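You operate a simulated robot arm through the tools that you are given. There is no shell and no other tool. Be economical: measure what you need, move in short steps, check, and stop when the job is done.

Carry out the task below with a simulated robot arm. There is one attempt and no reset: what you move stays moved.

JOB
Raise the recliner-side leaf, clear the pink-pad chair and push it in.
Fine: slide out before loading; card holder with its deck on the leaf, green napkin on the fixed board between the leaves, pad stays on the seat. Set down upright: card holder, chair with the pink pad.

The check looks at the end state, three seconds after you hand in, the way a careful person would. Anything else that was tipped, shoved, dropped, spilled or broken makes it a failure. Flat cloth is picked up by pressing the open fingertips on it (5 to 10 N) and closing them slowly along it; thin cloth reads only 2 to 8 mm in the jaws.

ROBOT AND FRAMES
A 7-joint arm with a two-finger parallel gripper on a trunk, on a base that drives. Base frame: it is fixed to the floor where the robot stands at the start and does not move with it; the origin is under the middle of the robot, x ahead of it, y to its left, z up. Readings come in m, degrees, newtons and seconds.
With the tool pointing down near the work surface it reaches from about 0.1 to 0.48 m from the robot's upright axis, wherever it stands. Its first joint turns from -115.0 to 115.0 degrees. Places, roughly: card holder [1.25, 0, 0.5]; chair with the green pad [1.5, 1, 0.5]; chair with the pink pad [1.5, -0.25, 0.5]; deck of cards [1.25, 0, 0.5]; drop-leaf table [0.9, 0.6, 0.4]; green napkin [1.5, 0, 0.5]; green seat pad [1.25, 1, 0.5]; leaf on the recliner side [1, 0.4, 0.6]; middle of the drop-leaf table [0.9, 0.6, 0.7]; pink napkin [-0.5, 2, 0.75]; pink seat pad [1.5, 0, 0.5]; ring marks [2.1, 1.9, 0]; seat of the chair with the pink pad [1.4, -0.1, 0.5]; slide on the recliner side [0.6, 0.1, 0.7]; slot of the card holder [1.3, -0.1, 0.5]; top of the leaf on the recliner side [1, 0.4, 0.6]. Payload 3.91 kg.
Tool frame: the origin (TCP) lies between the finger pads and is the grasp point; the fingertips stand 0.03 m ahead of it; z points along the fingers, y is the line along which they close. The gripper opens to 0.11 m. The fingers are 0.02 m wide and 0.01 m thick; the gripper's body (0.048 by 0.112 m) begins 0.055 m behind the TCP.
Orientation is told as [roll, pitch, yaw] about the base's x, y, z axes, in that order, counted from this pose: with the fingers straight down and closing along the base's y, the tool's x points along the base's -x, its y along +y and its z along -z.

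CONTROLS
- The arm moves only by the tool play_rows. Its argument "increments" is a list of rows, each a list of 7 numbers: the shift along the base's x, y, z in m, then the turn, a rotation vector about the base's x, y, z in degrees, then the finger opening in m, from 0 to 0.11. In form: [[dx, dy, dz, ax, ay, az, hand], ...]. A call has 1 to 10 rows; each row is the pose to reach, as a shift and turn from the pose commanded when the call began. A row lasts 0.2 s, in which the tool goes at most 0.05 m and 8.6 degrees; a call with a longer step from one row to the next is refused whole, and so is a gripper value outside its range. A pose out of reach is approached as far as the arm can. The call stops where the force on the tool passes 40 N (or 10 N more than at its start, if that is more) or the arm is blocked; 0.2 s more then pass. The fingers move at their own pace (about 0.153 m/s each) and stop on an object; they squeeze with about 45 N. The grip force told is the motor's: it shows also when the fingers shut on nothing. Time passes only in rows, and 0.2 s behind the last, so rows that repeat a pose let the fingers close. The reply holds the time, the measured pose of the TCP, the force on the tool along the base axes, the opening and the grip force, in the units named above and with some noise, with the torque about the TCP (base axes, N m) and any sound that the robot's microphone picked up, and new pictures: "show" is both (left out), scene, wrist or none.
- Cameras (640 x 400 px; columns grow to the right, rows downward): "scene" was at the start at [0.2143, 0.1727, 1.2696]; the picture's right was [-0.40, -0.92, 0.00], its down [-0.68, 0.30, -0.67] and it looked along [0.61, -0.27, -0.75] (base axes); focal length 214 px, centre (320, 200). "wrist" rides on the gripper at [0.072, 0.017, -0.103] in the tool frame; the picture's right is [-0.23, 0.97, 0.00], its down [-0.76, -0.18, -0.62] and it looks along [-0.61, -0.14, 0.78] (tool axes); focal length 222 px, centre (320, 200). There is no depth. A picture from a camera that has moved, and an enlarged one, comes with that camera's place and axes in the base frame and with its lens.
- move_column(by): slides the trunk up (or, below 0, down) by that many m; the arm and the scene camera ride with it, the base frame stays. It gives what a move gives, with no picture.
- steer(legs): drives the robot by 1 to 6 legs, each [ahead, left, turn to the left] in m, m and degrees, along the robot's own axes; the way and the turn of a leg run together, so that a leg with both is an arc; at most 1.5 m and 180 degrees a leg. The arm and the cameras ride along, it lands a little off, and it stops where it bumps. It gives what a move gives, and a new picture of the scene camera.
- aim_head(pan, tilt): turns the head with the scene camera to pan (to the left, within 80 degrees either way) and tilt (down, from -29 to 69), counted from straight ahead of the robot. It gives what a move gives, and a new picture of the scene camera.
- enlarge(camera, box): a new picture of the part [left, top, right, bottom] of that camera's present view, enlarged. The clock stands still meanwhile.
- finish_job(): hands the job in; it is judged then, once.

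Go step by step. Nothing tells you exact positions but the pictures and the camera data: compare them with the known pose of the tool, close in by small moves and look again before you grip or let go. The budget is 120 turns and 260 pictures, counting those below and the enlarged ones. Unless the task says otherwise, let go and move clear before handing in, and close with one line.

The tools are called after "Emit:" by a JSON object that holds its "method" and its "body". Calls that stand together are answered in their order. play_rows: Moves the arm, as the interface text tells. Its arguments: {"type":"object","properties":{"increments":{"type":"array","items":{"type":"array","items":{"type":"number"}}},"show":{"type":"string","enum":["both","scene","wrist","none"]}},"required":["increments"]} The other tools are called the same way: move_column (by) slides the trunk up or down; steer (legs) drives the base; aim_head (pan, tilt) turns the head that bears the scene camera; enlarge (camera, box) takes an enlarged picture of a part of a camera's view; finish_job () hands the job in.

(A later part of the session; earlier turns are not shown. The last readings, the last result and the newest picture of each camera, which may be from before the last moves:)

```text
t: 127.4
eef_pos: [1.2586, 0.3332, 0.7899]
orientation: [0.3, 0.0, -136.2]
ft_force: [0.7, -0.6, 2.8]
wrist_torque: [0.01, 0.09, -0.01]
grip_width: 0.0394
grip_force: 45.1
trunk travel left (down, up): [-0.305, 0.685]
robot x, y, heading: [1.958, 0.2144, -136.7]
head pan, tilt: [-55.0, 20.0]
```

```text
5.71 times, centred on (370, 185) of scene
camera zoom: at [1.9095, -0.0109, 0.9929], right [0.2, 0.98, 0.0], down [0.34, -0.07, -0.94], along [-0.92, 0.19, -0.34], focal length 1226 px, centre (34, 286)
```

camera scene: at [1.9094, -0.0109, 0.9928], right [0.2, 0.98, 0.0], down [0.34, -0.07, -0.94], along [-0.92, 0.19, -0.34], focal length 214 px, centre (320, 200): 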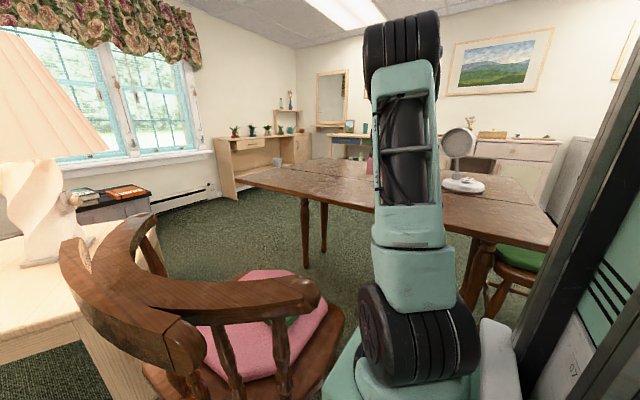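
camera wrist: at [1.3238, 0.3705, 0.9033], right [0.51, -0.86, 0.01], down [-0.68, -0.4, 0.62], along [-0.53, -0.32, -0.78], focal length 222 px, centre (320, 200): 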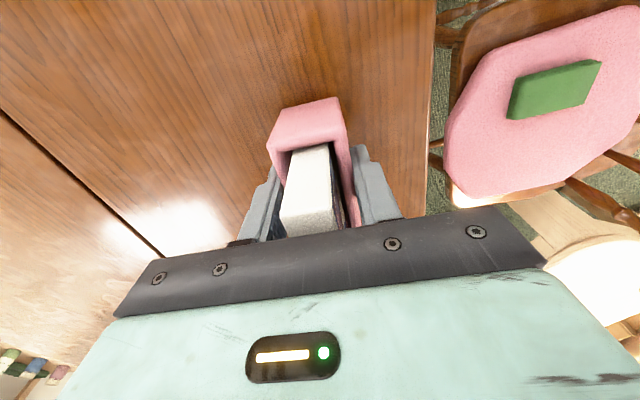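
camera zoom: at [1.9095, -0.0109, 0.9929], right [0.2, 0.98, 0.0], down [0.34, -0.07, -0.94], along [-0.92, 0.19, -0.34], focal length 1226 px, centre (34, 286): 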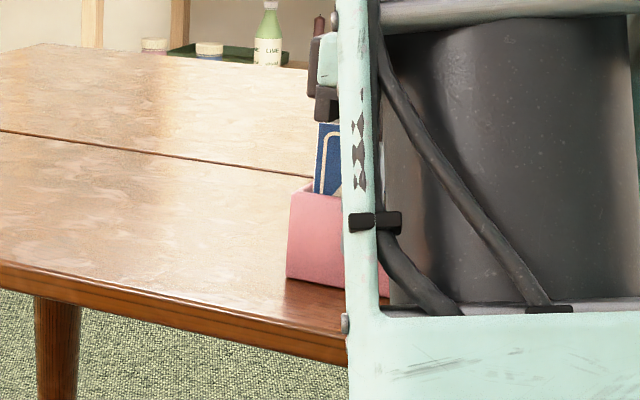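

Contact is starting (force +3 N up). Lower 2 mm more and open gently.

Emit:
{"method": "play_rows", "body": {"increments": [[0, 0, -0.002, 0, 0, 0, 0.02], [0, 0, -0.002, 0, 0, 0, 0.045], [0, 0, -0.002, 0, 0, 0, 0.06], [0, 0, -0.002, 0, 0, 0, 0.07]], "show": "wrist"}}

```text
t: 128.4
eef_pos: [1.2604, 0.3321, 0.7881]
orientation: [0.3, -0.1, -136.3]
ft_force: [0.1, -0.6, 0.2]
wrist_torque: [0.0, 0.03, 0.01]
grip_width: 0.07
grip_force: 0.1
trunk travel left (down, up): [-0.305, 0.685]
robot x, y, heading: [1.9646, 0.2146, -136.4]
head pan, tilt: [-55.0, 20.0]
camera wrist: at [1.324, 0.3706, 0.8918], right [0.51, -0.86, 0.01], down [-0.68, -0.4, 0.62], along [-0.53, -0.32, -0.78], focal length 222 px, centre (320, 200)
```

wrist: 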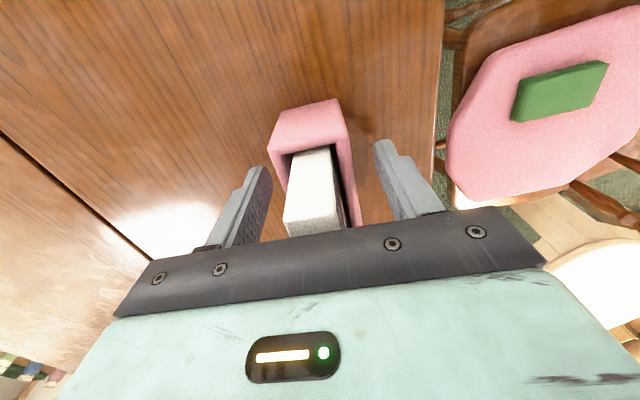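

Released and standing upright. Lift straight up and go back over the chair for the napkin.

Emit:
{"method": "play_rows", "body": {"increments": [[0, 0, 0.03, 0, 0, 0, 0.07], [0, 0, 0.07, 0, 0, 0, 0.08], [0, 0, 0.11, 0, 0, 0, 0.08], [0, 0, 0.13, 0, 0, 0, 0.08], [0.035, -0.035, 0.13, 0, 0, 0, 0.08], [0.065, -0.075, 0.13, 0, 0, 0, 0.08], [0.09, -0.115, 0.13, 0, 0, 0, 0.08], [0.115, -0.155, 0.13, 0, 0, 0, 0.08], [0.14, -0.195, 0.13, 0, 0, 0, 0.08], [0.165, -0.235, 0.13, 0, 0, 0, 0.08]], "show": "both"}}

Emit:
{"method": "enlarge", "body": {"camera": "wrist", "box": [240, 0, 480, 150]}}

```text
t: 130.6
eef_pos: [1.4255, 0.0971, 0.9168]
orientation: [0.3, -0.2, -136.3]
ft_force: [-0.6, -0.2, 0.0]
wrist_torque: [0.02, -0.01, 0.0]
grip_width: 0.0802
grip_force: 0.0
trunk travel left (down, up): [-0.305, 0.685]
robot x, y, heading: [1.9612, 0.2222, -136.6]
head pan, tilt: [-55.0, 20.0]
camera scene: at [1.9093, -0.0108, 0.9928], right [0.2, 0.98, 0.0], down [0.34, -0.07, -0.94], along [-0.92, 0.19, -0.34], focal length 214 px, centre (320, 200)
camera wrist: at [1.489, 0.1347, 1.0212], right [0.51, -0.86, 0.01], down [-0.68, -0.39, 0.62], along [-0.53, -0.32, -0.78], focal length 222 px, centre (320, 200)
```

scene: 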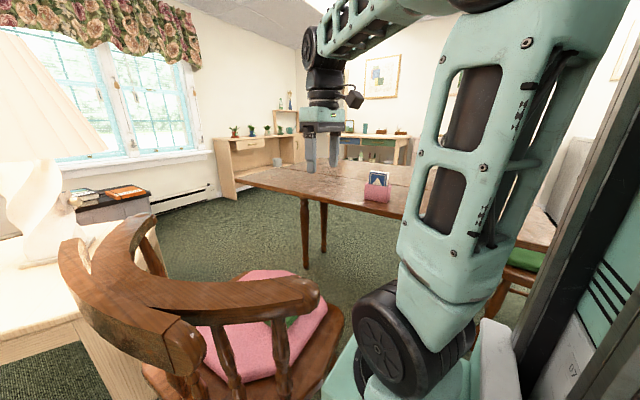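
wrist: 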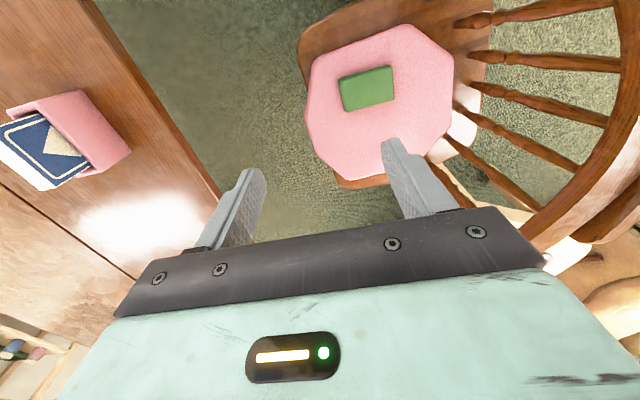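

```text
2.67 times, centred on (360, 75) of wrist
camera zoom: at [1.489, 0.1347, 1.0212], right [0.51, -0.86, 0.01], down [-0.68, -0.39, 0.62], along [-0.53, -0.32, -0.78], focal length 592 px, centre (213, 533)
```

zoom: 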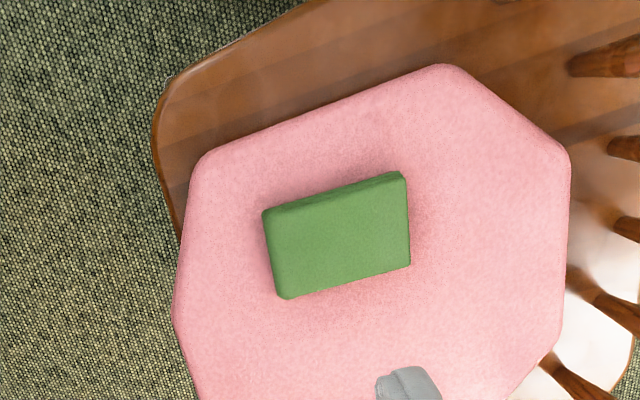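

The napkin is a folded block about 10.6 cm (across) by 6.8 cm (along the table), centre ≈(1.45,-0.013). I turn the hand by +90° to grip across the short side, with the wrist camera away from the chair back.

Emit:
{"method": "play_rows", "body": {"increments": [[0.0025, -0.012, 0, 0, 0, 8.2, 0.1], [0.005, -0.024, 0, 0, 0, 16.4, 0.1], [0.0075, -0.036, 0, 0, 0, 24.6, 0.1], [0.01, -0.048, 0, 0, 0, 32.8, 0.1], [0.0125, -0.06, 0, 0, 0, 41, 0.1], [0.015, -0.072, 0, 0, 0, 49.2, 0.1], [0.0175, -0.084, 0, 0, 0, 57.4, 0.1], [0.02, -0.096, 0, 0, 0, 65.6, 0.1], [0.0225, -0.105, 0, 0, 0, 73.8, 0.1], [0.0245, -0.11, 0, 0, 0, 82, 0.1]], "show": "wrist"}}

```text
t: 132.8
eef_pos: [1.4492, -0.0122, 0.9184]
orientation: [0.4, -0.1, -54.0]
ft_force: [-0.1, 0.0, 0.3]
wrist_torque: [0.01, 0.03, -0.01]
grip_width: 0.1
grip_force: 0.2
trunk travel left (down, up): [-0.305, 0.685]
robot x, y, heading: [1.9606, 0.2157, -136.4]
head pan, tilt: [-55.0, 20.0]
camera wrist: at [1.4198, 0.0551, 1.022], right [0.92, 0.39, 0.01], down [0.3, -0.72, 0.62], along [0.25, -0.57, -0.78], focal length 222 px, centre (320, 200)
```

wrist: 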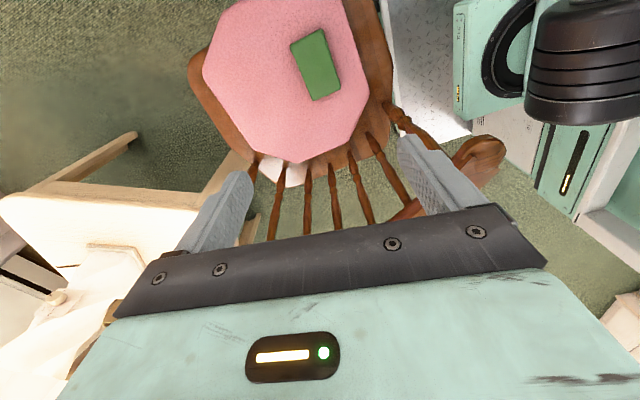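

Emit:
{"method": "play_rows", "body": {"increments": [[-0.001, 0.001, -0.05, 0, 0, 6, 0.1], [-0.002, 0.002, -0.1, 0, 0, 6, 0.1], [-0.002, 0.002, -0.15, 0, 0, 6, 0.1], [-0.002, 0.002, -0.2, 0, 0, 6, 0.1], [-0.002, 0.002, -0.25, 0, 0, 6, 0.1], [-0.002, 0.002, -0.3, 0, 0, 6, 0.1]], "show": "both"}}

```text
t: 134.2
eef_pos: [1.4474, -0.009, 0.6174]
orientation: [0.3, -0.1, -48.2]
ft_force: [-0.3, 0.4, -0.1]
wrist_torque: [0.02, 0.03, 0.0]
grip_width: 0.0999
grip_force: 0.0
trunk travel left (down, up): [-0.305, 0.685]
robot x, y, heading: [1.9658, 0.2144, -136.4]
head pan, tilt: [-55.0, 20.0]
camera scene: at [1.9095, -0.0108, 0.9929], right [0.2, 0.98, 0.0], down [0.34, -0.07, -0.94], along [-0.92, 0.19, -0.34], focal length 214 px, centre (320, 200)
camera wrist: at [1.4118, 0.0552, 0.722], right [0.88, 0.48, 0.01], down [0.37, -0.69, 0.62], along [0.3, -0.54, -0.78], focal length 222 px, centre (320, 200)
```

scene: 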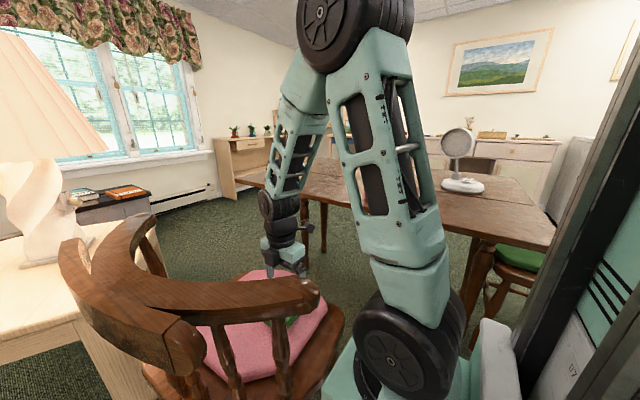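
wrist: 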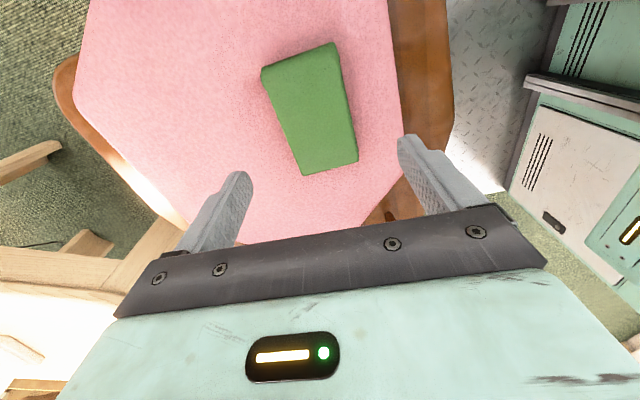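

Centred over the napkin. Descend to the pad with small last steps.

Emit:
{"method": "play_rows", "body": {"increments": [[-0.002, -0.002, -0.04, 0, 0, 2.5, 0.1], [-0.002, -0.002, -0.08, 0, 0, 2.5, 0.1], [-0.002, -0.002, -0.095, 0, 0, 2.5, 0.1], [-0.002, -0.002, -0.1, 0, 0, 2.5, 0.1]], "show": "wrist"}}

```text
t: 135.2
eef_pos: [1.4451, -0.0116, 0.5194]
orientation: [0.5, -0.1, -45.7]
ft_force: [-1.0, 0.0, -0.8]
wrist_torque: [0.0, 0.01, -0.02]
grip_width: 0.0999
grip_force: 0.1
trunk travel left (down, up): [-0.305, 0.685]
robot x, y, heading: [1.962, 0.2191, -136.6]
head pan, tilt: [-55.0, 20.0]
camera wrist: at [1.4064, 0.0511, 0.6228], right [0.86, 0.52, 0.01], down [0.4, -0.67, 0.62], along [0.33, -0.53, -0.78], focal length 222 px, centre (320, 200)
```

wrist: 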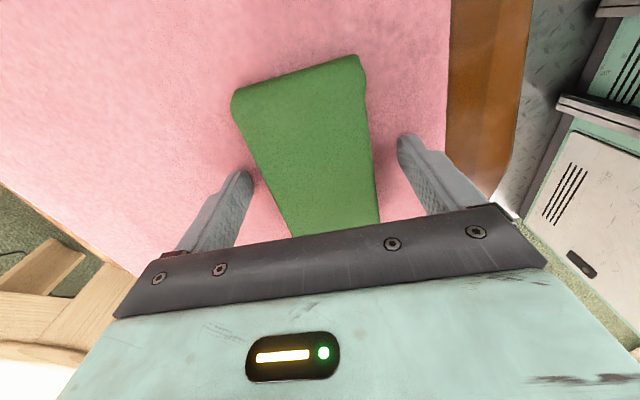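

Emit:
{"method": "play_rows", "body": {"increments": [[0, 0, -0.004, 0, 0, 0, 0.1], [0, 0, -0.004, 0, 0, 0, 0.085], [0, 0, -0.004, 0, 0, 0, 0.075], [0, 0, -0.004, 0, 0, 0, 0.065], [0, 0, -0.004, 0, 0, 0, 0.055], [0, 0, -0.004, 0, 0, 0, 0.045], [0, 0, -0.004, 0, 0, 0, 0.035]], "show": "wrist"}}

```text
t: 135.9
eef_pos: [1.4434, -0.0128, 0.5164]
orientation: [0.0, 0.0, -45.8]
ft_force: [2.5, 1.8, 27.3]
wrist_torque: [0.28, -0.38, 0.01]
grip_width: 0.0783
grip_force: 3.5
trunk travel left (down, up): [-0.305, 0.685]
robot x, y, heading: [1.9602, 0.2159, -136.6]
head pan, tilt: [-55.0, 20.0]
stopped in row 3: the force on the tool passed its limit at 76 N (the readings are from after the stop); the commanded pose is now the measured one
camera wrist: at [1.4055, 0.05, 0.6209], right [0.86, 0.52, 0.0], down [0.41, -0.67, 0.62], along [0.32, -0.53, -0.78], focal length 222 px, centre (320, 200)
```

wrist: 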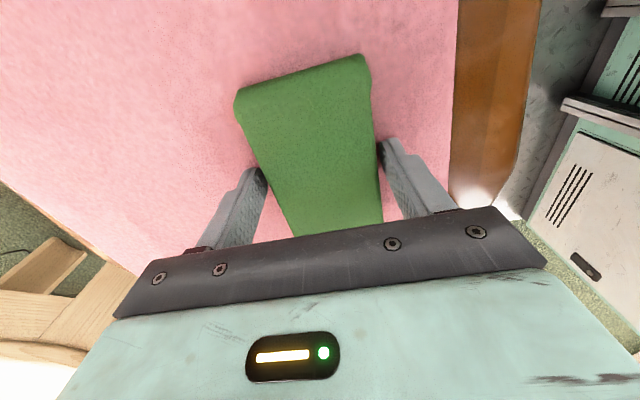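

Fingertips met the pad surface at z≈0.487. Raise 4 mm and close on the napkin.

Emit:
{"method": "play_rows", "body": {"increments": [[0, 0, 0.005, 0, 0, 0, 0.075], [0, 0, 0.005, 0, 0, 0, 0.07], [0, 0, 0.005, 0, 0, 0, 0.062], [0, 0, 0.005, 0, 0, 0, 0.055], [0, 0, 0.005, 0, 0, 0, 0.048], [0, 0, 0.005, 0, 0, 0, 0.04]], "show": "wrist"}}

```text
t: 137.3
eef_pos: [1.445, -0.0129, 0.5197]
orientation: [0.0, 0.0, -45.7]
ft_force: [-0.3, -0.7, 0.4]
wrist_torque: [-0.02, 0.0, 0.0]
grip_width: 0.069
grip_force: 45.1
trunk travel left (down, up): [-0.305, 0.685]
robot x, y, heading: [1.9639, 0.2145, -136.5]
head pan, tilt: [-55.0, 20.0]
camera wrist: at [1.4057, 0.0496, 0.6241], right [0.86, 0.52, 0.0], down [0.4, -0.67, 0.62], along [0.32, -0.53, -0.78], focal length 222 px, centre (320, 200)
```

wrist: 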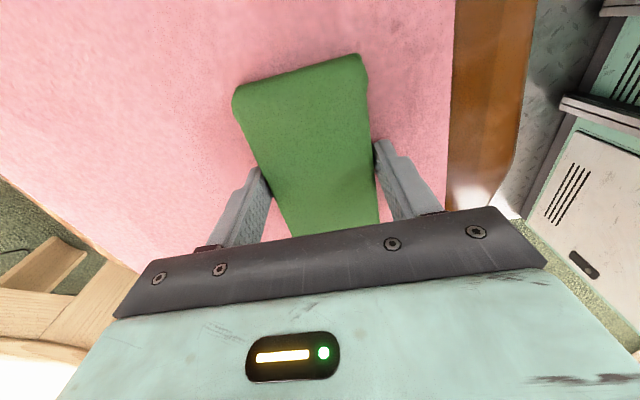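

The napkin is gripped firmly at 69 mm. Lift.

Emit:
{"method": "play_rows", "body": {"increments": [[0, 0, 0.02, 0, 0, 0, 0.04], [0, 0, 0.06, 0, 0, 0, 0.04], [0, 0, 0.11, 0, 0, 0, 0.04], [0, 0, 0.16, 0, 0, 0, 0.04], [0, 0, 0.21, 0, 0, 0, 0.04], [0, 0, 0.26, 0, 0, 0, 0.04], [0, 0, 0.31, 0, 0, 0, 0.04], [0, 0, 0.36, 0, 0, 0, 0.04], [0, 0, 0.4, 0, 0, 0, 0.04]], "show": "wrist"}}

```text
t: 139.3
eef_pos: [1.4442, -0.0139, 0.9217]
orientation: [0.0, 0.0, -45.8]
ft_force: [-0.8, -0.5, -1.0]
wrist_torque: [-0.01, 0.01, 0.01]
grip_width: 0.0686
grip_force: 44.6
trunk travel left (down, up): [-0.305, 0.685]
robot x, y, heading: [1.9613, 0.217, -136.3]
head pan, tilt: [-55.0, 20.0]
camera wrist: at [1.4061, 0.0486, 1.0256], right [0.86, 0.52, 0.0], down [0.4, -0.67, 0.62], along [0.32, -0.53, -0.78], focal length 222 px, centre (320, 200)
```

wrist: 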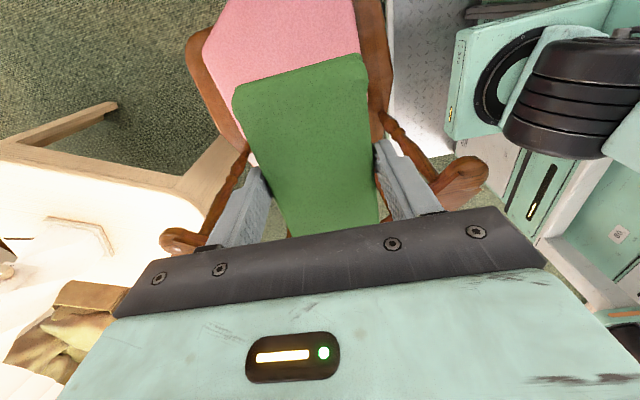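

Napkin in hand. The fixed board is out of reach from here, so I'll raise the trunk well above everything and drive back round to the kitchen side of the table.

Emit:
{"method": "move_column", "body": {"by": 0.3}}

Emit:
{"method": "steer", "body": {"legs": [[-0.95, 0, 0], [0, -1.45, 0], [0, -0.28, 0]]}}

Emit:
{"method": "aim_head", "body": {"pan": 10, "tilt": 35}}

```text
t: 142.3
eef_pos: [1.4447, -0.0146, 1.2207]
orientation: [0.0, 0.0, -45.7]
ft_force: [-0.2, 0.1, -0.3]
wrist_torque: [-0.03, 0.0, -0.01]
grip_width: 0.0688
grip_force: 45.0
trunk travel left (down, up): [-0.605, 0.385]
robot x, y, heading: [1.9602, 0.2148, -136.8]
head pan, tilt: [-55.0, 20.0]
```

```text
t: 155.8
eef_pos: [0.908, 1.8552, 1.221]
orientation: [0.1, 0.0, -42.8]
ft_force: [0.4, 0.0, 0.1]
wrist_torque: [-0.01, -0.01, -0.01]
grip_width: 0.0688
grip_force: 45.1
trunk travel left (down, up): [-0.605, 0.385]
robot x, y, heading: [1.4138, 2.1144, -133.5]
head pan, tilt: [-55.0, 20.0]
camera scene: at [1.3723, 1.8807, 1.2929], right [0.15, 0.99, 0.0], down [0.34, -0.05, -0.94], along [-0.93, 0.14, -0.34], focal length 214 px, centre (320, 200)
```

scene: 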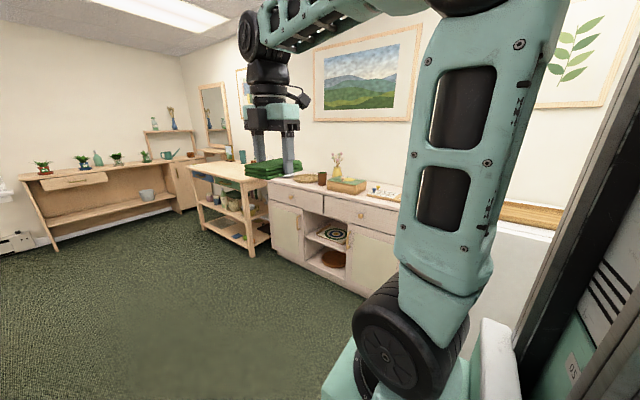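

```text
t: 157.1
eef_pos: [0.9075, 1.8544, 1.221]
orientation: [0.0, 0.1, -42.8]
ft_force: [0.0, 0.6, -1.2]
wrist_torque: [-0.04, 0.04, 0.02]
grip_width: 0.0688
grip_force: 45.2
trunk travel left (down, up): [-0.605, 0.385]
robot x, y, heading: [1.4107, 2.1133, -133.5]
head pan, tilt: [10.0, 35.0]
camera scene: at [1.4155, 1.7934, 1.269], right [-0.83, 0.56, 0.0], down [0.32, 0.48, -0.82], along [-0.46, -0.68, -0.57], focal length 214 px, centre (320, 200)
```

scene: 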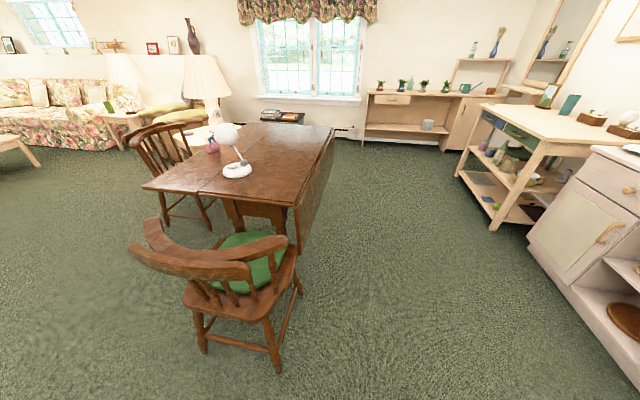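

Emit:
{"method": "enlarge", "body": {"camera": "scene", "box": [110, 190, 330, 390]}}

```text
2.00 times, centred on (220, 290) of scene
camera zoom: at [1.4155, 1.7934, 1.269], right [-0.83, 0.56, 0.0], down [0.32, 0.48, -0.82], along [-0.46, -0.68, -0.57], focal length 429 px, centre (520, 20)
```

zoom: 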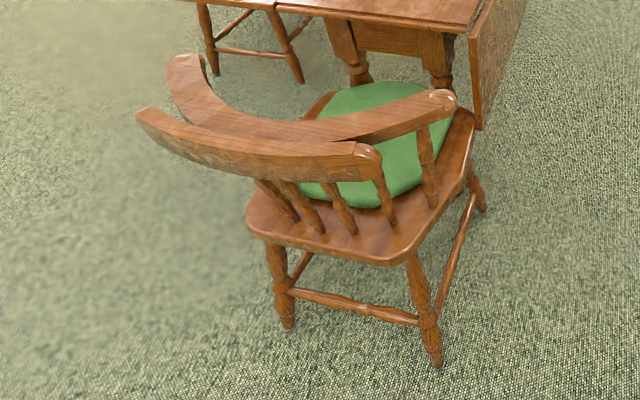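

The green chair looks aligned and undisturbed. Continue along the kitchen side and turn to face the table.

Emit:
{"method": "steer", "body": {"legs": [[1.425, -0.026, 0], [0, 0, 87]]}}

Emit:
{"method": "aim_head", "body": {"pan": -10, "tilt": 50}}

```text
t: 167.9
eef_pos: [0.6329, 0.5854, 1.2217]
orientation: [0.0, 0.0, 43.6]
ft_force: [0.7, 0.6, -1.3]
wrist_torque: [0.0, 0.0, 0.03]
grip_width: 0.0687
grip_force: 44.5
trunk travel left (down, up): [-0.605, 0.385]
robot x, y, heading: [0.4093, 1.1055, -47.4]
head pan, tilt: [10.0, 35.0]
camera scene: at [0.7254, 1.0866, 1.269], right [-0.61, -0.8, 0.0], down [-0.46, 0.35, -0.82], along [0.65, -0.5, -0.57], focal length 214 px, centre (320, 200)
```

scene: 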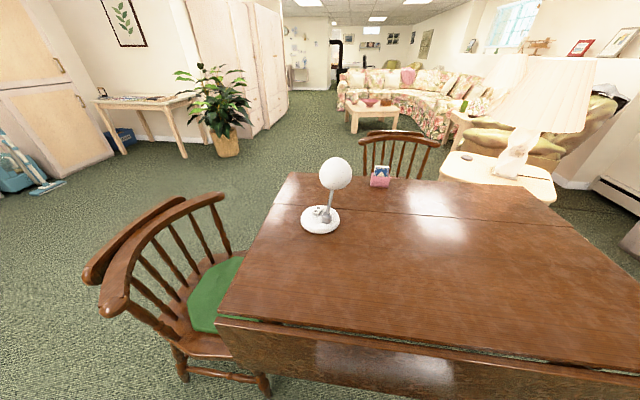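

```text
t: 168.7
eef_pos: [0.6332, 0.5845, 1.2212]
orientation: [-0.1, 0.0, 43.6]
ft_force: [0.0, -0.1, -0.3]
wrist_torque: [-0.01, -0.01, 0.01]
grip_width: 0.0688
grip_force: 45.0
trunk travel left (down, up): [-0.605, 0.385]
robot x, y, heading: [0.4037, 1.1079, -47.1]
head pan, tilt: [-10.0, 50.0]
camera scene: at [0.697, 1.0752, 1.2473], right [-0.84, -0.54, 0.0], down [-0.41, 0.64, -0.64], along [0.35, -0.54, -0.77], focal length 214 px, centre (320, 200)
```

scene: 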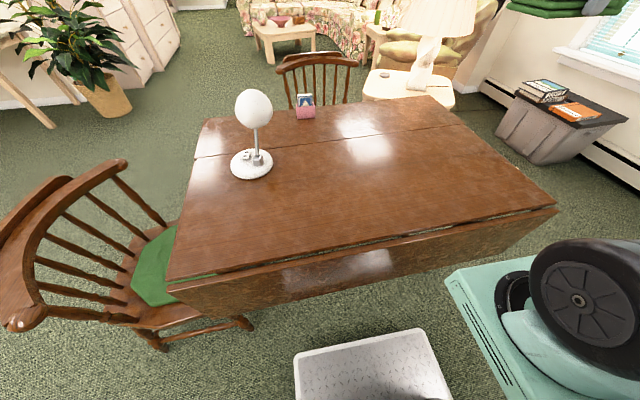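

Good stance. I move the napkin over the fixed board, then lower the trunk.

Emit:
{"method": "play_rows", "body": {"increments": [[0.038, -0.0345, 0, 0, 0, 0, 0.04], [0.076, -0.069, 0, 0, 0, 0, 0.04], [0.115, -0.104, 0, 0, 0, 0, 0.04]], "show": "none"}}

Emit:
{"method": "move_column", "body": {"by": -0.35}}

Emit:
{"method": "aim_head", "body": {"pan": -45, "tilt": 35}}

```text
refused: row 1 steps farther than a row can; nothing moved
```

```text
t: 172.2
eef_pos: [0.6324, 0.5854, 0.8719]
orientation: [0.0, 0.1, 43.6]
ft_force: [0.3, -0.1, -0.8]
wrist_torque: [-0.01, 0.0, 0.01]
grip_width: 0.0687
grip_force: 44.7
trunk travel left (down, up): [-0.255, 0.735]
robot x, y, heading: [0.4096, 1.1045, -47.2]
head pan, tilt: [-10.0, 50.0]
```

```text
t: 173.2
eef_pos: [0.6334, 0.5857, 0.8714]
orientation: [-0.1, 0.0, 43.5]
ft_force: [0.1, 1.0, -0.8]
wrist_torque: [-0.02, -0.03, 0.07]
grip_width: 0.0686
grip_force: 44.8
trunk travel left (down, up): [-0.255, 0.735]
robot x, y, heading: [0.4112, 1.1061, -47.1]
head pan, tilt: [-45.0, 35.0]
camera scene: at [0.6518, 1.0521, 0.919], right [-1.0, 0.04, 0.0], down [0.02, 0.57, -0.82], along [-0.03, -0.82, -0.57], focal length 214 px, centre (320, 200)
```

scene: 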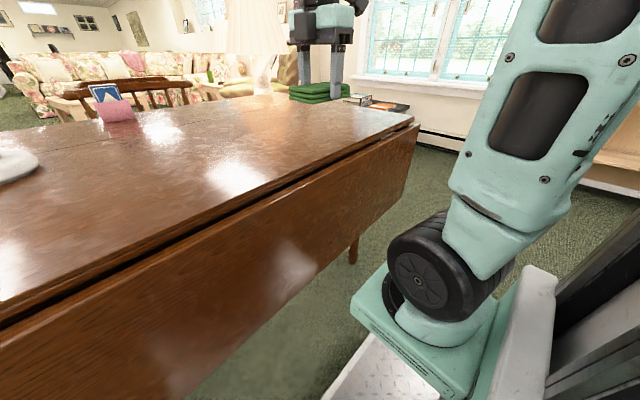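

Emit:
{"method": "play_rows", "body": {"increments": [[0.029, -0.026, 0, 0, 0, 0, 0.04], [0.058, -0.052, 0, 0, 0, 0, 0.04], [0.087, -0.078, 0, 0, 0, 0, 0.04], [0.115, -0.104, 0, 0, 0, 0, 0.04], [0.115, -0.104, -0.04, 0, 0, 0, 0.04], [0.115, -0.104, -0.08, 0, 0, 0, 0.04]], "show": "both"}}

Emit:
{"method": "enlarge", "body": {"camera": "scene", "box": [220, 20, 420, 160]}}

```text
t: 174.6
eef_pos: [0.7486, 0.4814, 0.7889]
orientation: [-0.1, 0.0, 43.6]
ft_force: [-0.3, 0.5, -0.2]
wrist_torque: [0.0, 0.02, -0.02]
grip_width: 0.0686
grip_force: 45.6
trunk travel left (down, up): [-0.255, 0.735]
robot x, y, heading: [0.4071, 1.1067, -47.4]
head pan, tilt: [-45.0, 35.0]
camera scene: at [0.6518, 1.0521, 0.919], right [-1.0, 0.04, 0.0], down [0.02, 0.57, -0.82], along [-0.03, -0.82, -0.57], focal length 214 px, centre (320, 200)
camera wrist: at [0.6845, 0.4422, 0.8934], right [-0.51, 0.86, 0.0], down [0.67, 0.4, 0.62], along [0.54, 0.32, -0.78], focal length 222 px, centre (320, 200)
```

scene: 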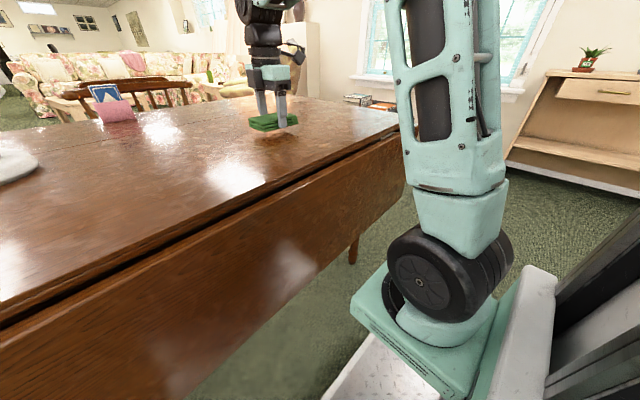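
wrist: 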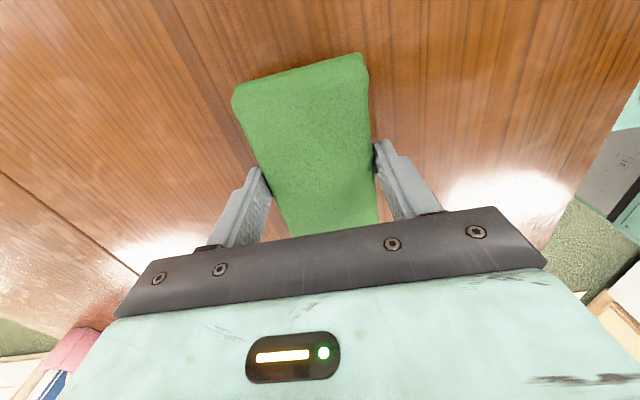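

```text
2.86 times, centred on (320, 90) of scene
camera zoom: at [0.6518, 1.0521, 0.919], right [-1.0, 0.04, 0.0], down [0.02, 0.57, -0.82], along [-0.03, -0.82, -0.57], focal length 613 px, centre (320, 514)
```

zoom: 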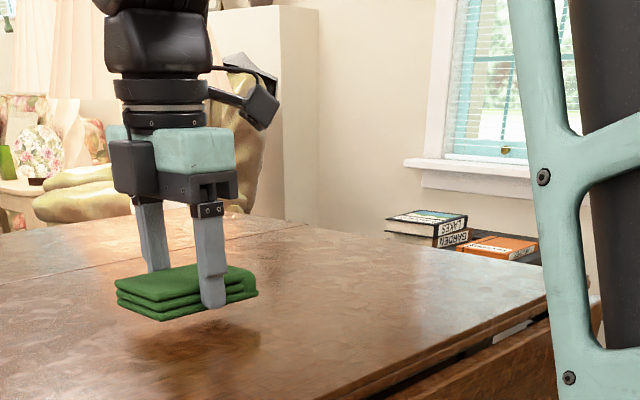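

Hovering about 2 cm over the board. Lower gently to contact.

Emit:
{"method": "play_rows", "body": {"increments": [[0, 0, -0.01, 0, 0, 0, 0.04], [0, 0, -0.016, 0, 0, 0, 0.04], [0, 0, -0.02, 0, 0, 0, 0.04], [0, 0, -0.022, 0, 0, 0, 0.04]], "show": "none"}}

Emit:
{"method": "enlarge", "body": {"camera": "scene", "box": [220, 60, 340, 150]}}

```text
t: 175.6
eef_pos: [0.7482, 0.481, 0.7724]
orientation: [-0.4, 0.1, 43.6]
ft_force: [-1.9, 1.0, 33.0]
wrist_torque: [0.81, 0.41, 0.01]
grip_width: 0.0689
grip_force: 44.7
trunk travel left (down, up): [-0.255, 0.735]
robot x, y, heading: [0.4105, 1.1096, -47.2]
head pan, tilt: [-45.0, 35.0]
```

```text
4.44 times, centred on (280, 105) of scene
camera zoom: at [0.6513, 1.0528, 0.9198], right [-1.0, 0.04, 0.0], down [0.02, 0.57, -0.82], along [-0.03, -0.82, -0.57], focal length 953 px, centre (498, 622)
```

zoom: 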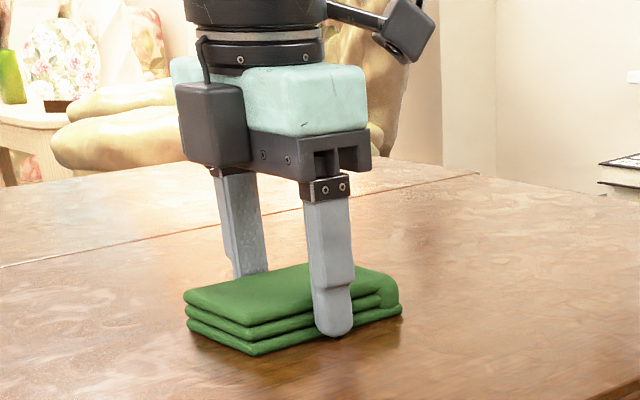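

In contact (33 N on the board). Ease up a few mm, open, and lift away.

Emit:
{"method": "play_rows", "body": {"increments": [[0, 0, 0.003, 0, 0, 0, 0.04], [0, 0, 0.005, 0, 0, 0, 0.075], [0, 0, 0.005, 0, 0, 0, 0.09], [0, 0, 0.005, 0, 0, 0, 0.1], [0, 0, 0.04, 0, 0, 0, 0.1], [0, 0, 0.08, 0, 0, 0, 0.1], [0, 0, 0.12, 0, 0, 0, 0.1], [-0.03, 0.03, 0.15, 0, 0, 0, 0.1], [-0.06, 0.06, 0.15, 0, 0, 0, 0.1]], "show": "scene"}}

Emit:
{"method": "move_column", "body": {"by": 0.35}}

```text
refused: row 8 steps farther than a row can; nothing moved
```

```text
t: 179.0
eef_pos: [0.7493, 0.4806, 1.1196]
orientation: [0.0, 0.0, 43.5]
ft_force: [-0.6, 0.2, 0.2]
wrist_torque: [-0.02, 0.0, -0.02]
grip_width: 0.0688
grip_force: 44.8
trunk travel left (down, up): [-0.605, 0.385]
robot x, y, heading: [0.411, 1.1049, -47.3]
head pan, tilt: [-45.0, 35.0]
```

The release call was refused, so the napkin came up still gripped. Lower again and set it down, one step at a time.

Emit:
{"method": "move_column", "body": {"by": -0.335}}

Emit:
{"method": "play_rows", "body": {"increments": [[0, 0, -0.005, 0, 0, 0, 0.04], [0, 0, -0.009, 0, 0, 0, 0.04], [0, 0, -0.012, 0, 0, 0, 0.04], [0, 0, -0.014, 0, 0, 0, 0.04]], "show": "none"}}

```text
t: 182.3
eef_pos: [0.7482, 0.4803, 0.7829]
orientation: [-0.1, 0.0, 43.5]
ft_force: [-0.4, -0.1, -0.3]
wrist_torque: [0.02, 0.03, 0.0]
grip_width: 0.0687
grip_force: 45.0
trunk travel left (down, up): [-0.27, 0.72]
robot x, y, heading: [0.4088, 1.1047, -47.5]
head pan, tilt: [-45.0, 35.0]
```

```text
t: 183.3
eef_pos: [0.749, 0.4798, 0.7724]
orientation: [-0.2, 0.0, 43.6]
ft_force: [-1.8, 2.9, 21.2]
wrist_torque: [0.4, 0.23, 0.02]
grip_width: 0.069
grip_force: 44.9
trunk travel left (down, up): [-0.27, 0.72]
robot x, y, heading: [0.405, 1.1073, -47.3]
head pan, tilt: [-45.0, 35.0]
```

Emit:
{"method": "play_rows", "body": {"increments": [[0, 0, 0.003, 0, 0, 0, 0.04], [0, 0, 0.003, 0, 0, 0, 0.075], [0, 0, 0.003, 0, 0, 0, 0.09], [0, 0, 0.003, 0, 0, 0, 0.1], [0, 0, 0.04, 0, 0, 0, 0.1], [0, 0, 0.08, 0, 0, 0, 0.1], [0, 0, 0.12, 0, 0, 0, 0.1], [0, 0, 0.15, 0, 0, 0, 0.1]], "show": "scene"}}

```text
t: 185.1
eef_pos: [0.7486, 0.4799, 0.9208]
orientation: [0.1, 0.0, 43.5]
ft_force: [-0.7, 0.0, 0.5]
wrist_torque: [0.0, -0.01, 0.03]
grip_width: 0.1003
grip_force: 0.1
trunk travel left (down, up): [-0.27, 0.72]
robot x, y, heading: [0.4102, 1.1061, -47.4]
head pan, tilt: [-45.0, 35.0]
camera scene: at [0.6518, 1.052, 0.934], right [-1.0, 0.04, 0.0], down [0.02, 0.57, -0.82], along [-0.03, -0.82, -0.57], focal length 214 px, centre (320, 200)
```

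scene: 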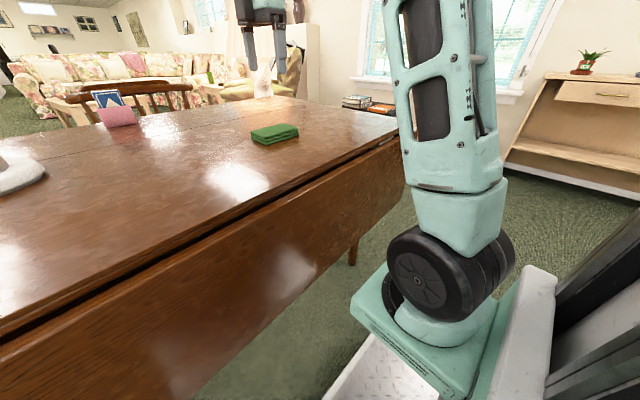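

Napkin rests on the fixed board between the leaves. Now raise, and drive back around to behind the pink chair.

Emit:
{"method": "move_column", "body": {"by": 0.35}}

Emit:
{"method": "steer", "body": {"legs": [[-0.25, 0, 0], [0, 1.48, 0], [1.45, 0, 0], [1.25, 0, 0]]}}

```text
t: 188.5
eef_pos: [0.7498, 0.4796, 1.2703]
orientation: [-0.1, -0.1, 43.6]
ft_force: [0.1, -0.4, -0.2]
wrist_torque: [0.01, 0.01, 0.01]
grip_width: 0.1
grip_force: 0.0
trunk travel left (down, up): [-0.62, 0.37]
robot x, y, heading: [0.4071, 1.1064, -47.5]
head pan, tilt: [-45.0, 35.0]
```

```text
t: 209.6
eef_pos: [3.4445, -0.2783, 1.2706]
orientation: [-0.1, 0.1, 43.9]
ft_force: [0.1, 1.4, -0.3]
wrist_torque: [0.0, 0.03, 0.03]
grip_width: 0.1
grip_force: 0.0
trunk travel left (down, up): [-0.62, 0.37]
robot x, y, heading: [3.0958, 0.3477, -46.9]
head pan, tilt: [-45.0, 35.0]
camera scene: at [3.3431, 0.2935, 1.284], right [-1.0, 0.04, 0.0], down [0.02, 0.57, -0.82], along [-0.03, -0.82, -0.57], focal length 214 px, centre (320, 200)
```

scene: 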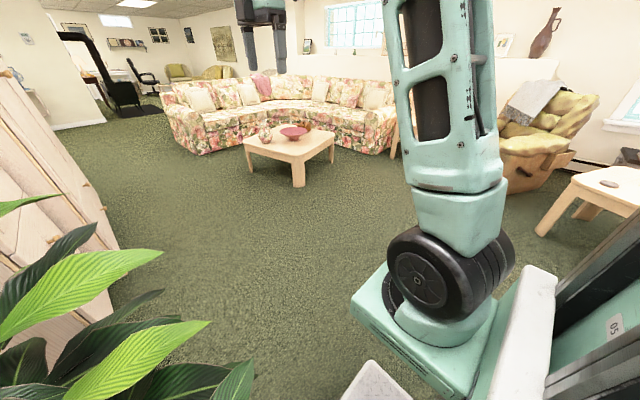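

The plant is close on the left, so I strafe right first, then turn counter-clockwise toward the table.

Emit:
{"method": "steer", "body": {"legs": [[0, -1.0, 0], [0, 0, 179]]}}

Emit:
{"method": "aim_head", "body": {"pan": 25, "tilt": 45}}

```text
t: 222.0
eef_pos: [2.0642, 0.3186, 1.2703]
orientation: [0.0, 0.0, -139.6]
ft_force: [-0.3, 0.3, 0.1]
wrist_torque: [0.03, -0.04, 0.0]
grip_width: 0.0999
grip_force: 0.0
trunk travel left (down, up): [-0.62, 0.37]
robot x, y, heading: [2.3714, -0.3294, 129.5]
head pan, tilt: [-45.0, 35.0]
camera scene: at [2.1297, -0.2603, 1.284], right [1.0, -0.1, 0.0], down [-0.06, -0.57, -0.82], along [0.08, 0.82, -0.57], focal length 214 px, centre (320, 200)
```

scene: 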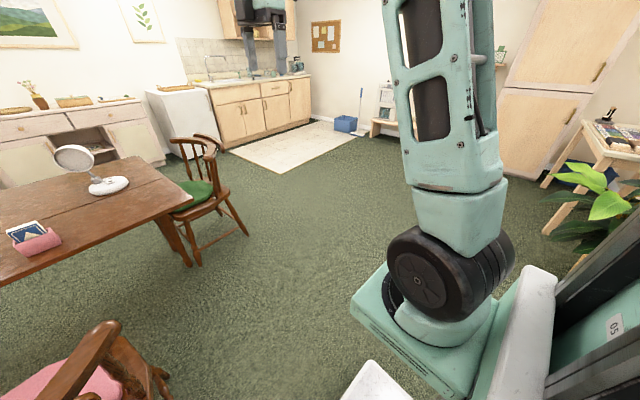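

```text
t: 223.4
eef_pos: [2.0656, 0.3184, 1.2698]
orientation: [0.0, 0.1, -139.7]
ft_force: [0.1, -0.3, 0.5]
wrist_torque: [-0.02, 0.05, 0.01]
grip_width: 0.0999
grip_force: 0.0
trunk travel left (down, up): [-0.62, 0.37]
robot x, y, heading: [2.3699, -0.327, 129.7]
head pan, tilt: [25.0, 45.0]
camera scene: at [2.0478, -0.3127, 1.2692], right [0.43, 0.9, 0.0], down [0.64, -0.31, -0.71], along [-0.64, 0.31, -0.71], focal length 214 px, centre (320, 200)
```

scene: 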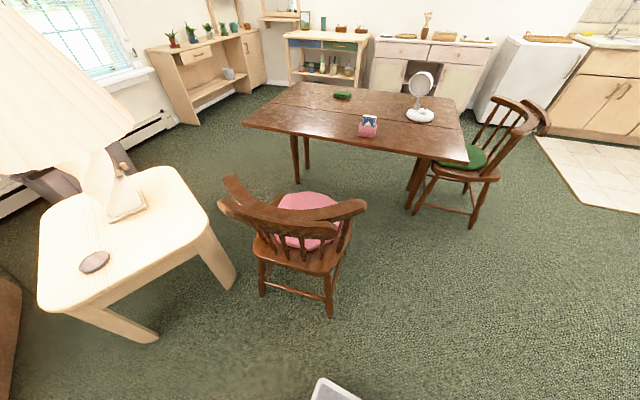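

Good view: chair's rear feet at (1.73,-0.10) and (1.46,-0.40), so it is centred at u≈0.53. I line the robot up behind it facing the table.

Emit:
{"method": "steer", "body": {"legs": [[0, 0, 4], [-0.04, 0.56, 0]]}}

```text
t: 227.1
eef_pos: [1.6395, -0.1192, 1.2717]
orientation: [0.1, 0.2, -135.3]
ft_force: [-0.3, 0.5, -0.2]
wrist_torque: [0.0, 0.01, -0.01]
grip_width: 0.0998
grip_force: 0.1
trunk travel left (down, up): [-0.62, 0.37]
robot x, y, heading: [1.9906, -0.7404, 133.3]
head pan, tilt: [25.0, 45.0]
camera scene: at [1.6696, -0.7506, 1.2692], right [0.36, 0.93, 0.0], down [0.66, -0.26, -0.71], along [-0.66, 0.26, -0.71], focal length 214 px, centre (320, 200)
```

scene: 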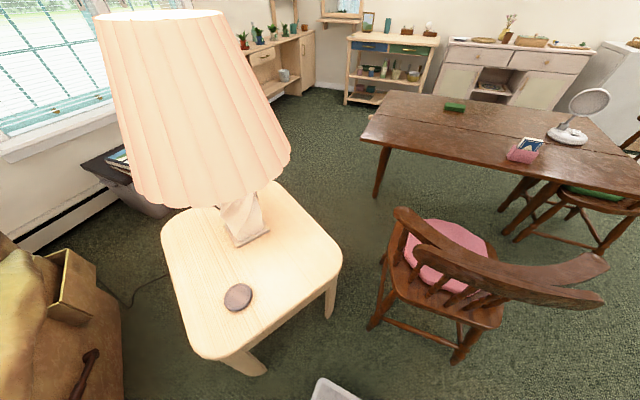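

I back away from the chair for room, and rotate the hand's yaw to face the table direction.

Emit:
{"method": "steer", "body": {"legs": [[-0.3, 0, 0]]}}

Emit:
{"method": "play_rows", "body": {"increments": [[0, 0, 0, 0, 0, -8.5, 0.1], [0, 0, 0, 0, 0, -17, 0.1], [0, 0, 0, 0, 0, -25.5, 0.1], [0, 0, 0, 0, 0, -34, 0.1], [0, 0, 0, 0, 0, -42.5, 0.1], [0, 0, 0, 0, 0, -51, 0.1], [0, 0, 0, 0, 0, -59.5, 0.1], [0, 0, 0, 0, 0, -68, 0.1], [0, 0, 0, 0, 0, -76.5, 0.1], [0, 0, 0, 0, 0, -85, 0.1]], "show": "none"}}

```text
t: 229.1
eef_pos: [1.8448, -0.3361, 1.2707]
orientation: [0.1, 0.0, -135.4]
ft_force: [-0.4, 0.7, -0.2]
wrist_torque: [-0.01, -0.02, -0.01]
grip_width: 0.0999
grip_force: 0.1
trunk travel left (down, up): [-0.62, 0.37]
robot x, y, heading: [2.2004, -0.9552, 133.7]
head pan, tilt: [25.0, 45.0]
camera scene: at [1.876, -0.9666, 1.2692], right [0.36, 0.93, 0.0], down [0.66, -0.26, -0.71], along [-0.66, 0.26, -0.71], focal length 214 px, centre (320, 200)
```

scene: 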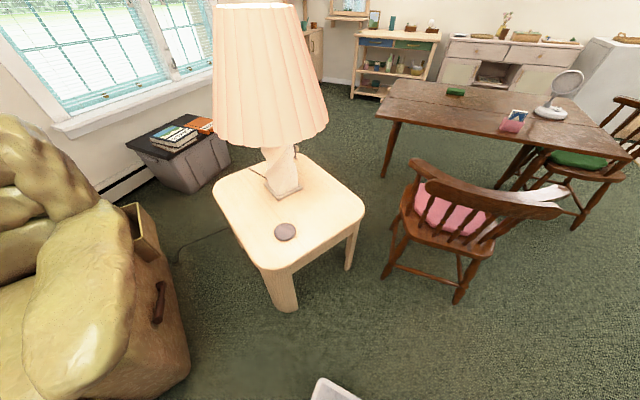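

```text
t: 231.3
eef_pos: [1.8443, -0.3365, 1.2699]
orientation: [0.2, 0.0, 139.5]
ft_force: [0.8, 0.0, -0.2]
wrist_torque: [0.0, -0.01, 0.0]
grip_width: 0.1002
grip_force: 0.1
trunk travel left (down, up): [-0.62, 0.37]
robot x, y, heading: [2.1952, -0.9572, 133.6]
head pan, tilt: [25.0, 45.0]
```

Emit:
{"method": "play_rows", "body": {"increments": [[-0.011, -0.01, 0, 5.35, 6.27, 0, 0.1], [-0.022, -0.02, 0, 10.7, 12.54, 0, 0.1], [-0.033, -0.03, 0, 16.05, 18.8, 0, 0.1], [-0.044, -0.04, 0, 21.4, 25.1, 0, 0.1], [-0.055, -0.05, 0, 26.75, 31.35, 0, 0.1], [-0.066, -0.06, 0, 32.1, 37.6, 0, 0.1], [-0.077, -0.072, 0, 37.45, 43.9, 0, 0.1], [-0.087, -0.083, 0, 42.8, 50.2, 0, 0.1]], "show": "scene"}}

```text
t: 233.1
eef_pos: [1.7589, -0.4193, 1.2712]
orientation: [-0.1, -66.1, 139.7]
ft_force: [0.3, -0.3, -0.2]
wrist_torque: [-0.01, 0.0, -0.03]
grip_width: 0.1
grip_force: 0.0
trunk travel left (down, up): [-0.62, 0.37]
robot x, y, heading: [2.1983, -0.9598, 133.7]
head pan, tilt: [25.0, 45.0]
camera scene: at [1.8761, -0.9664, 1.2692], right [0.36, 0.93, 0.0], down [0.66, -0.26, -0.71], along [-0.66, 0.26, -0.71], focal length 214 px, centre (320, 200)
```

scene: 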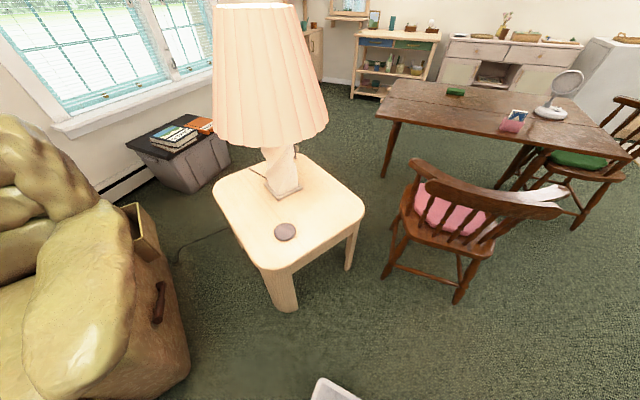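

Emit:
{"method": "move_column", "body": {"by": -0.4}}

Emit:
{"method": "move_column", "body": {"by": -0.2}}

Emit:
{"method": "play_rows", "body": {"increments": [[0, 0, -0.04, 0, 0, 0, 0.1], [0, 0, -0.08, 0, 0, 0, 0.1], [0, 0, -0.12, 0, 0, 0, 0.1], [0, 0, -0.16, 0, 0, 0, 0.1], [0, 0, -0.2, 0, 0, 0, 0.1], [0, 0, -0.235, 0, 0, 0, 0.1]], "show": "both"}}

```text
t: 236.9
eef_pos: [1.7589, -0.4193, 0.8704]
orientation: [-0.2, -66.1, 139.7]
ft_force: [0.7, -0.7, 0.6]
wrist_torque: [-0.01, 0.04, -0.01]
grip_width: 0.1003
grip_force: 0.0
trunk travel left (down, up): [-0.22, 0.77]
robot x, y, heading: [2.2022, -0.955, 133.9]
head pan, tilt: [25.0, 45.0]
```

```text
t: 239.1
eef_pos: [1.7588, -0.4194, 0.6704]
orientation: [-0.1, -66.0, 139.8]
ft_force: [0.5, -1.0, -0.6]
wrist_torque: [0.01, -0.03, -0.01]
grip_width: 0.1001
grip_force: 0.1
trunk travel left (down, up): [-0.02, 0.97]
robot x, y, heading: [2.1989, -0.9554, 133.8]
head pan, tilt: [25.0, 45.0]
```

```text
t: 240.5
eef_pos: [1.756, -0.42, 0.437]
orientation: [-0.2, -66.0, 139.8]
ft_force: [-0.1, -0.9, 0.3]
wrist_torque: [0.04, 0.02, -0.06]
grip_width: 0.1
grip_force: 0.0
trunk travel left (down, up): [-0.02, 0.97]
robot x, y, heading: [2.1985, -0.9584, 133.8]
head pan, tilt: [25.0, 45.0]
camera scene: at [1.8761, -0.9666, 0.6692], right [0.36, 0.93, 0.0], down [0.66, -0.26, -0.71], along [-0.66, 0.26, -0.71], focal length 214 px, centre (320, 200)
camera wrist: at [1.8398, -0.5139, 0.4123], right [-0.7, -0.68, 0.21], down [0.31, -0.03, 0.95], along [-0.64, 0.73, 0.24], focal length 222 px, centre (320, 200)
```

scene: 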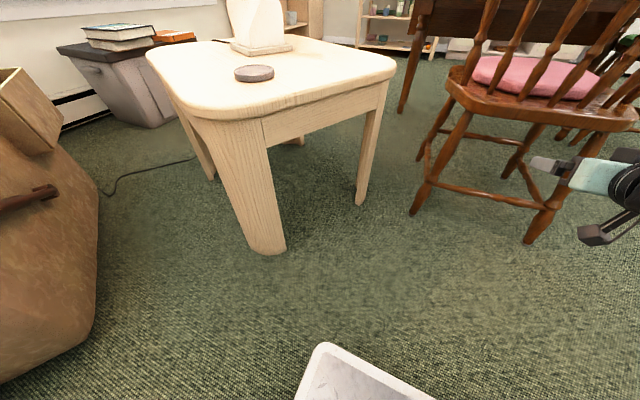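
wrist: 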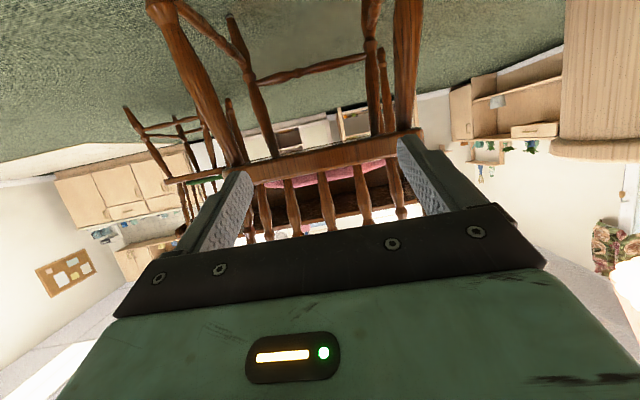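

The wrist view (upside down) shows the seat's rear edge centred between the open fingers at z≈0.436. I drive forward 0.17 m to get just short of it.

Emit:
{"method": "steer", "body": {"legs": [[0.17, 0, 0]]}}

Emit:
{"method": "play_rows", "body": {"increments": [[0, 0, 0.01, 0, 0, 0, 0.1]], "show": "wrist"}}

Emit:
{"method": "aim_head", "body": {"pan": -15, "tilt": 15}}

```text
t: 242.0
eef_pos: [1.64, -0.2968, 0.436]
orientation: [-0.2, -66.1, 139.9]
ft_force: [0.3, -0.5, -0.5]
wrist_torque: [-0.01, 0.01, 0.01]
grip_width: 0.1001
grip_force: 0.0
trunk travel left (down, up): [-0.02, 0.97]
robot x, y, heading: [2.0791, -0.8344, 133.7]
head pan, tilt: [25.0, 45.0]
camera scene: at [1.7586, -0.8438, 0.6692], right [0.36, 0.93, 0.0], down [0.66, -0.26, -0.71], along [-0.66, 0.26, -0.71], focal length 214 px, centre (320, 200)
```

scene: 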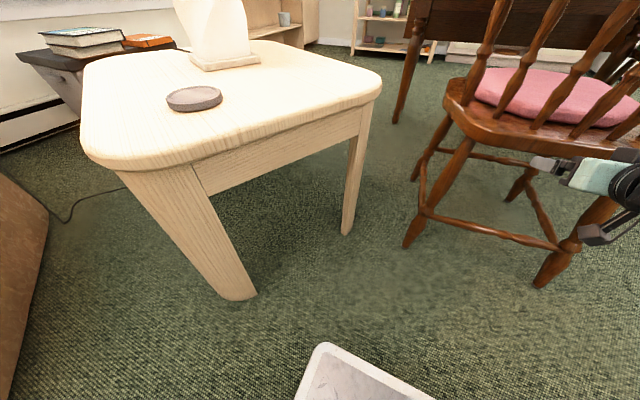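

```text
t: 242.4
eef_pos: [1.639, -0.2969, 0.4454]
orientation: [-0.2, -66.0, 139.8]
ft_force: [0.3, -0.1, 0.4]
wrist_torque: [-0.02, -0.04, 0.02]
grip_width: 0.1003
grip_force: 0.1
trunk travel left (down, up): [-0.02, 0.97]
robot x, y, heading: [2.0794, -0.8365, 133.6]
head pan, tilt: [25.0, 45.0]
camera wrist: at [1.7219, -0.391, 0.4222], right [-0.7, -0.68, 0.21], down [0.31, -0.03, 0.95], along [-0.64, 0.73, 0.24], focal length 222 px, centre (320, 200)
```

wrist: 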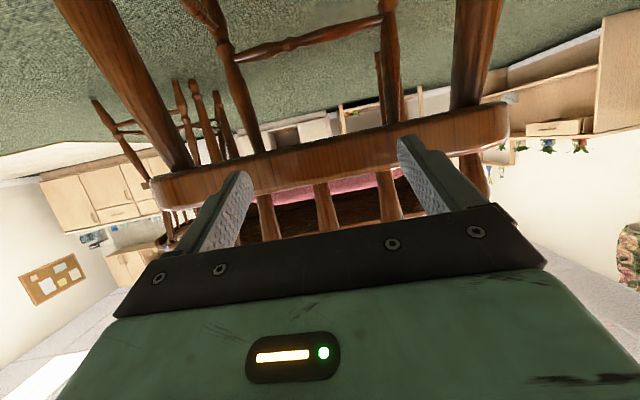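

```text
t: 243.4
eef_pos: [1.6383, -0.2973, 0.4458]
orientation: [-0.2, -66.0, 139.8]
ft_force: [-0.6, -0.3, -0.3]
wrist_torque: [-0.01, -0.01, -0.02]
grip_width: 0.1001
grip_force: 0.0
trunk travel left (down, up): [-0.02, 0.97]
robot x, y, heading: [2.0805, -0.8358, 133.8]
head pan, tilt: [-15.0, 15.0]
camera scene: at [1.7894, -0.7915, 0.7159], right [0.88, 0.48, 0.0], down [0.12, -0.23, -0.97], along [-0.47, 0.85, -0.26], focal length 214 px, centre (320, 200)
```

scene: 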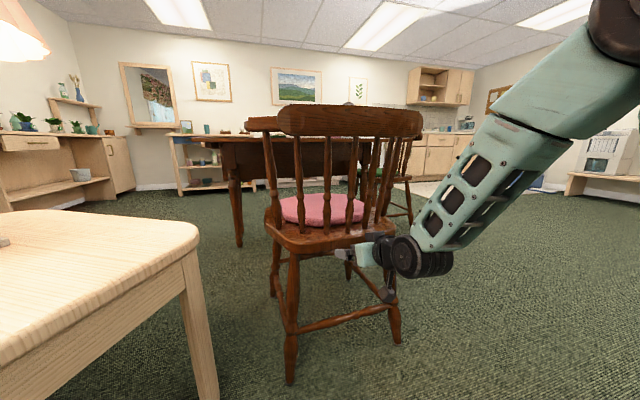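

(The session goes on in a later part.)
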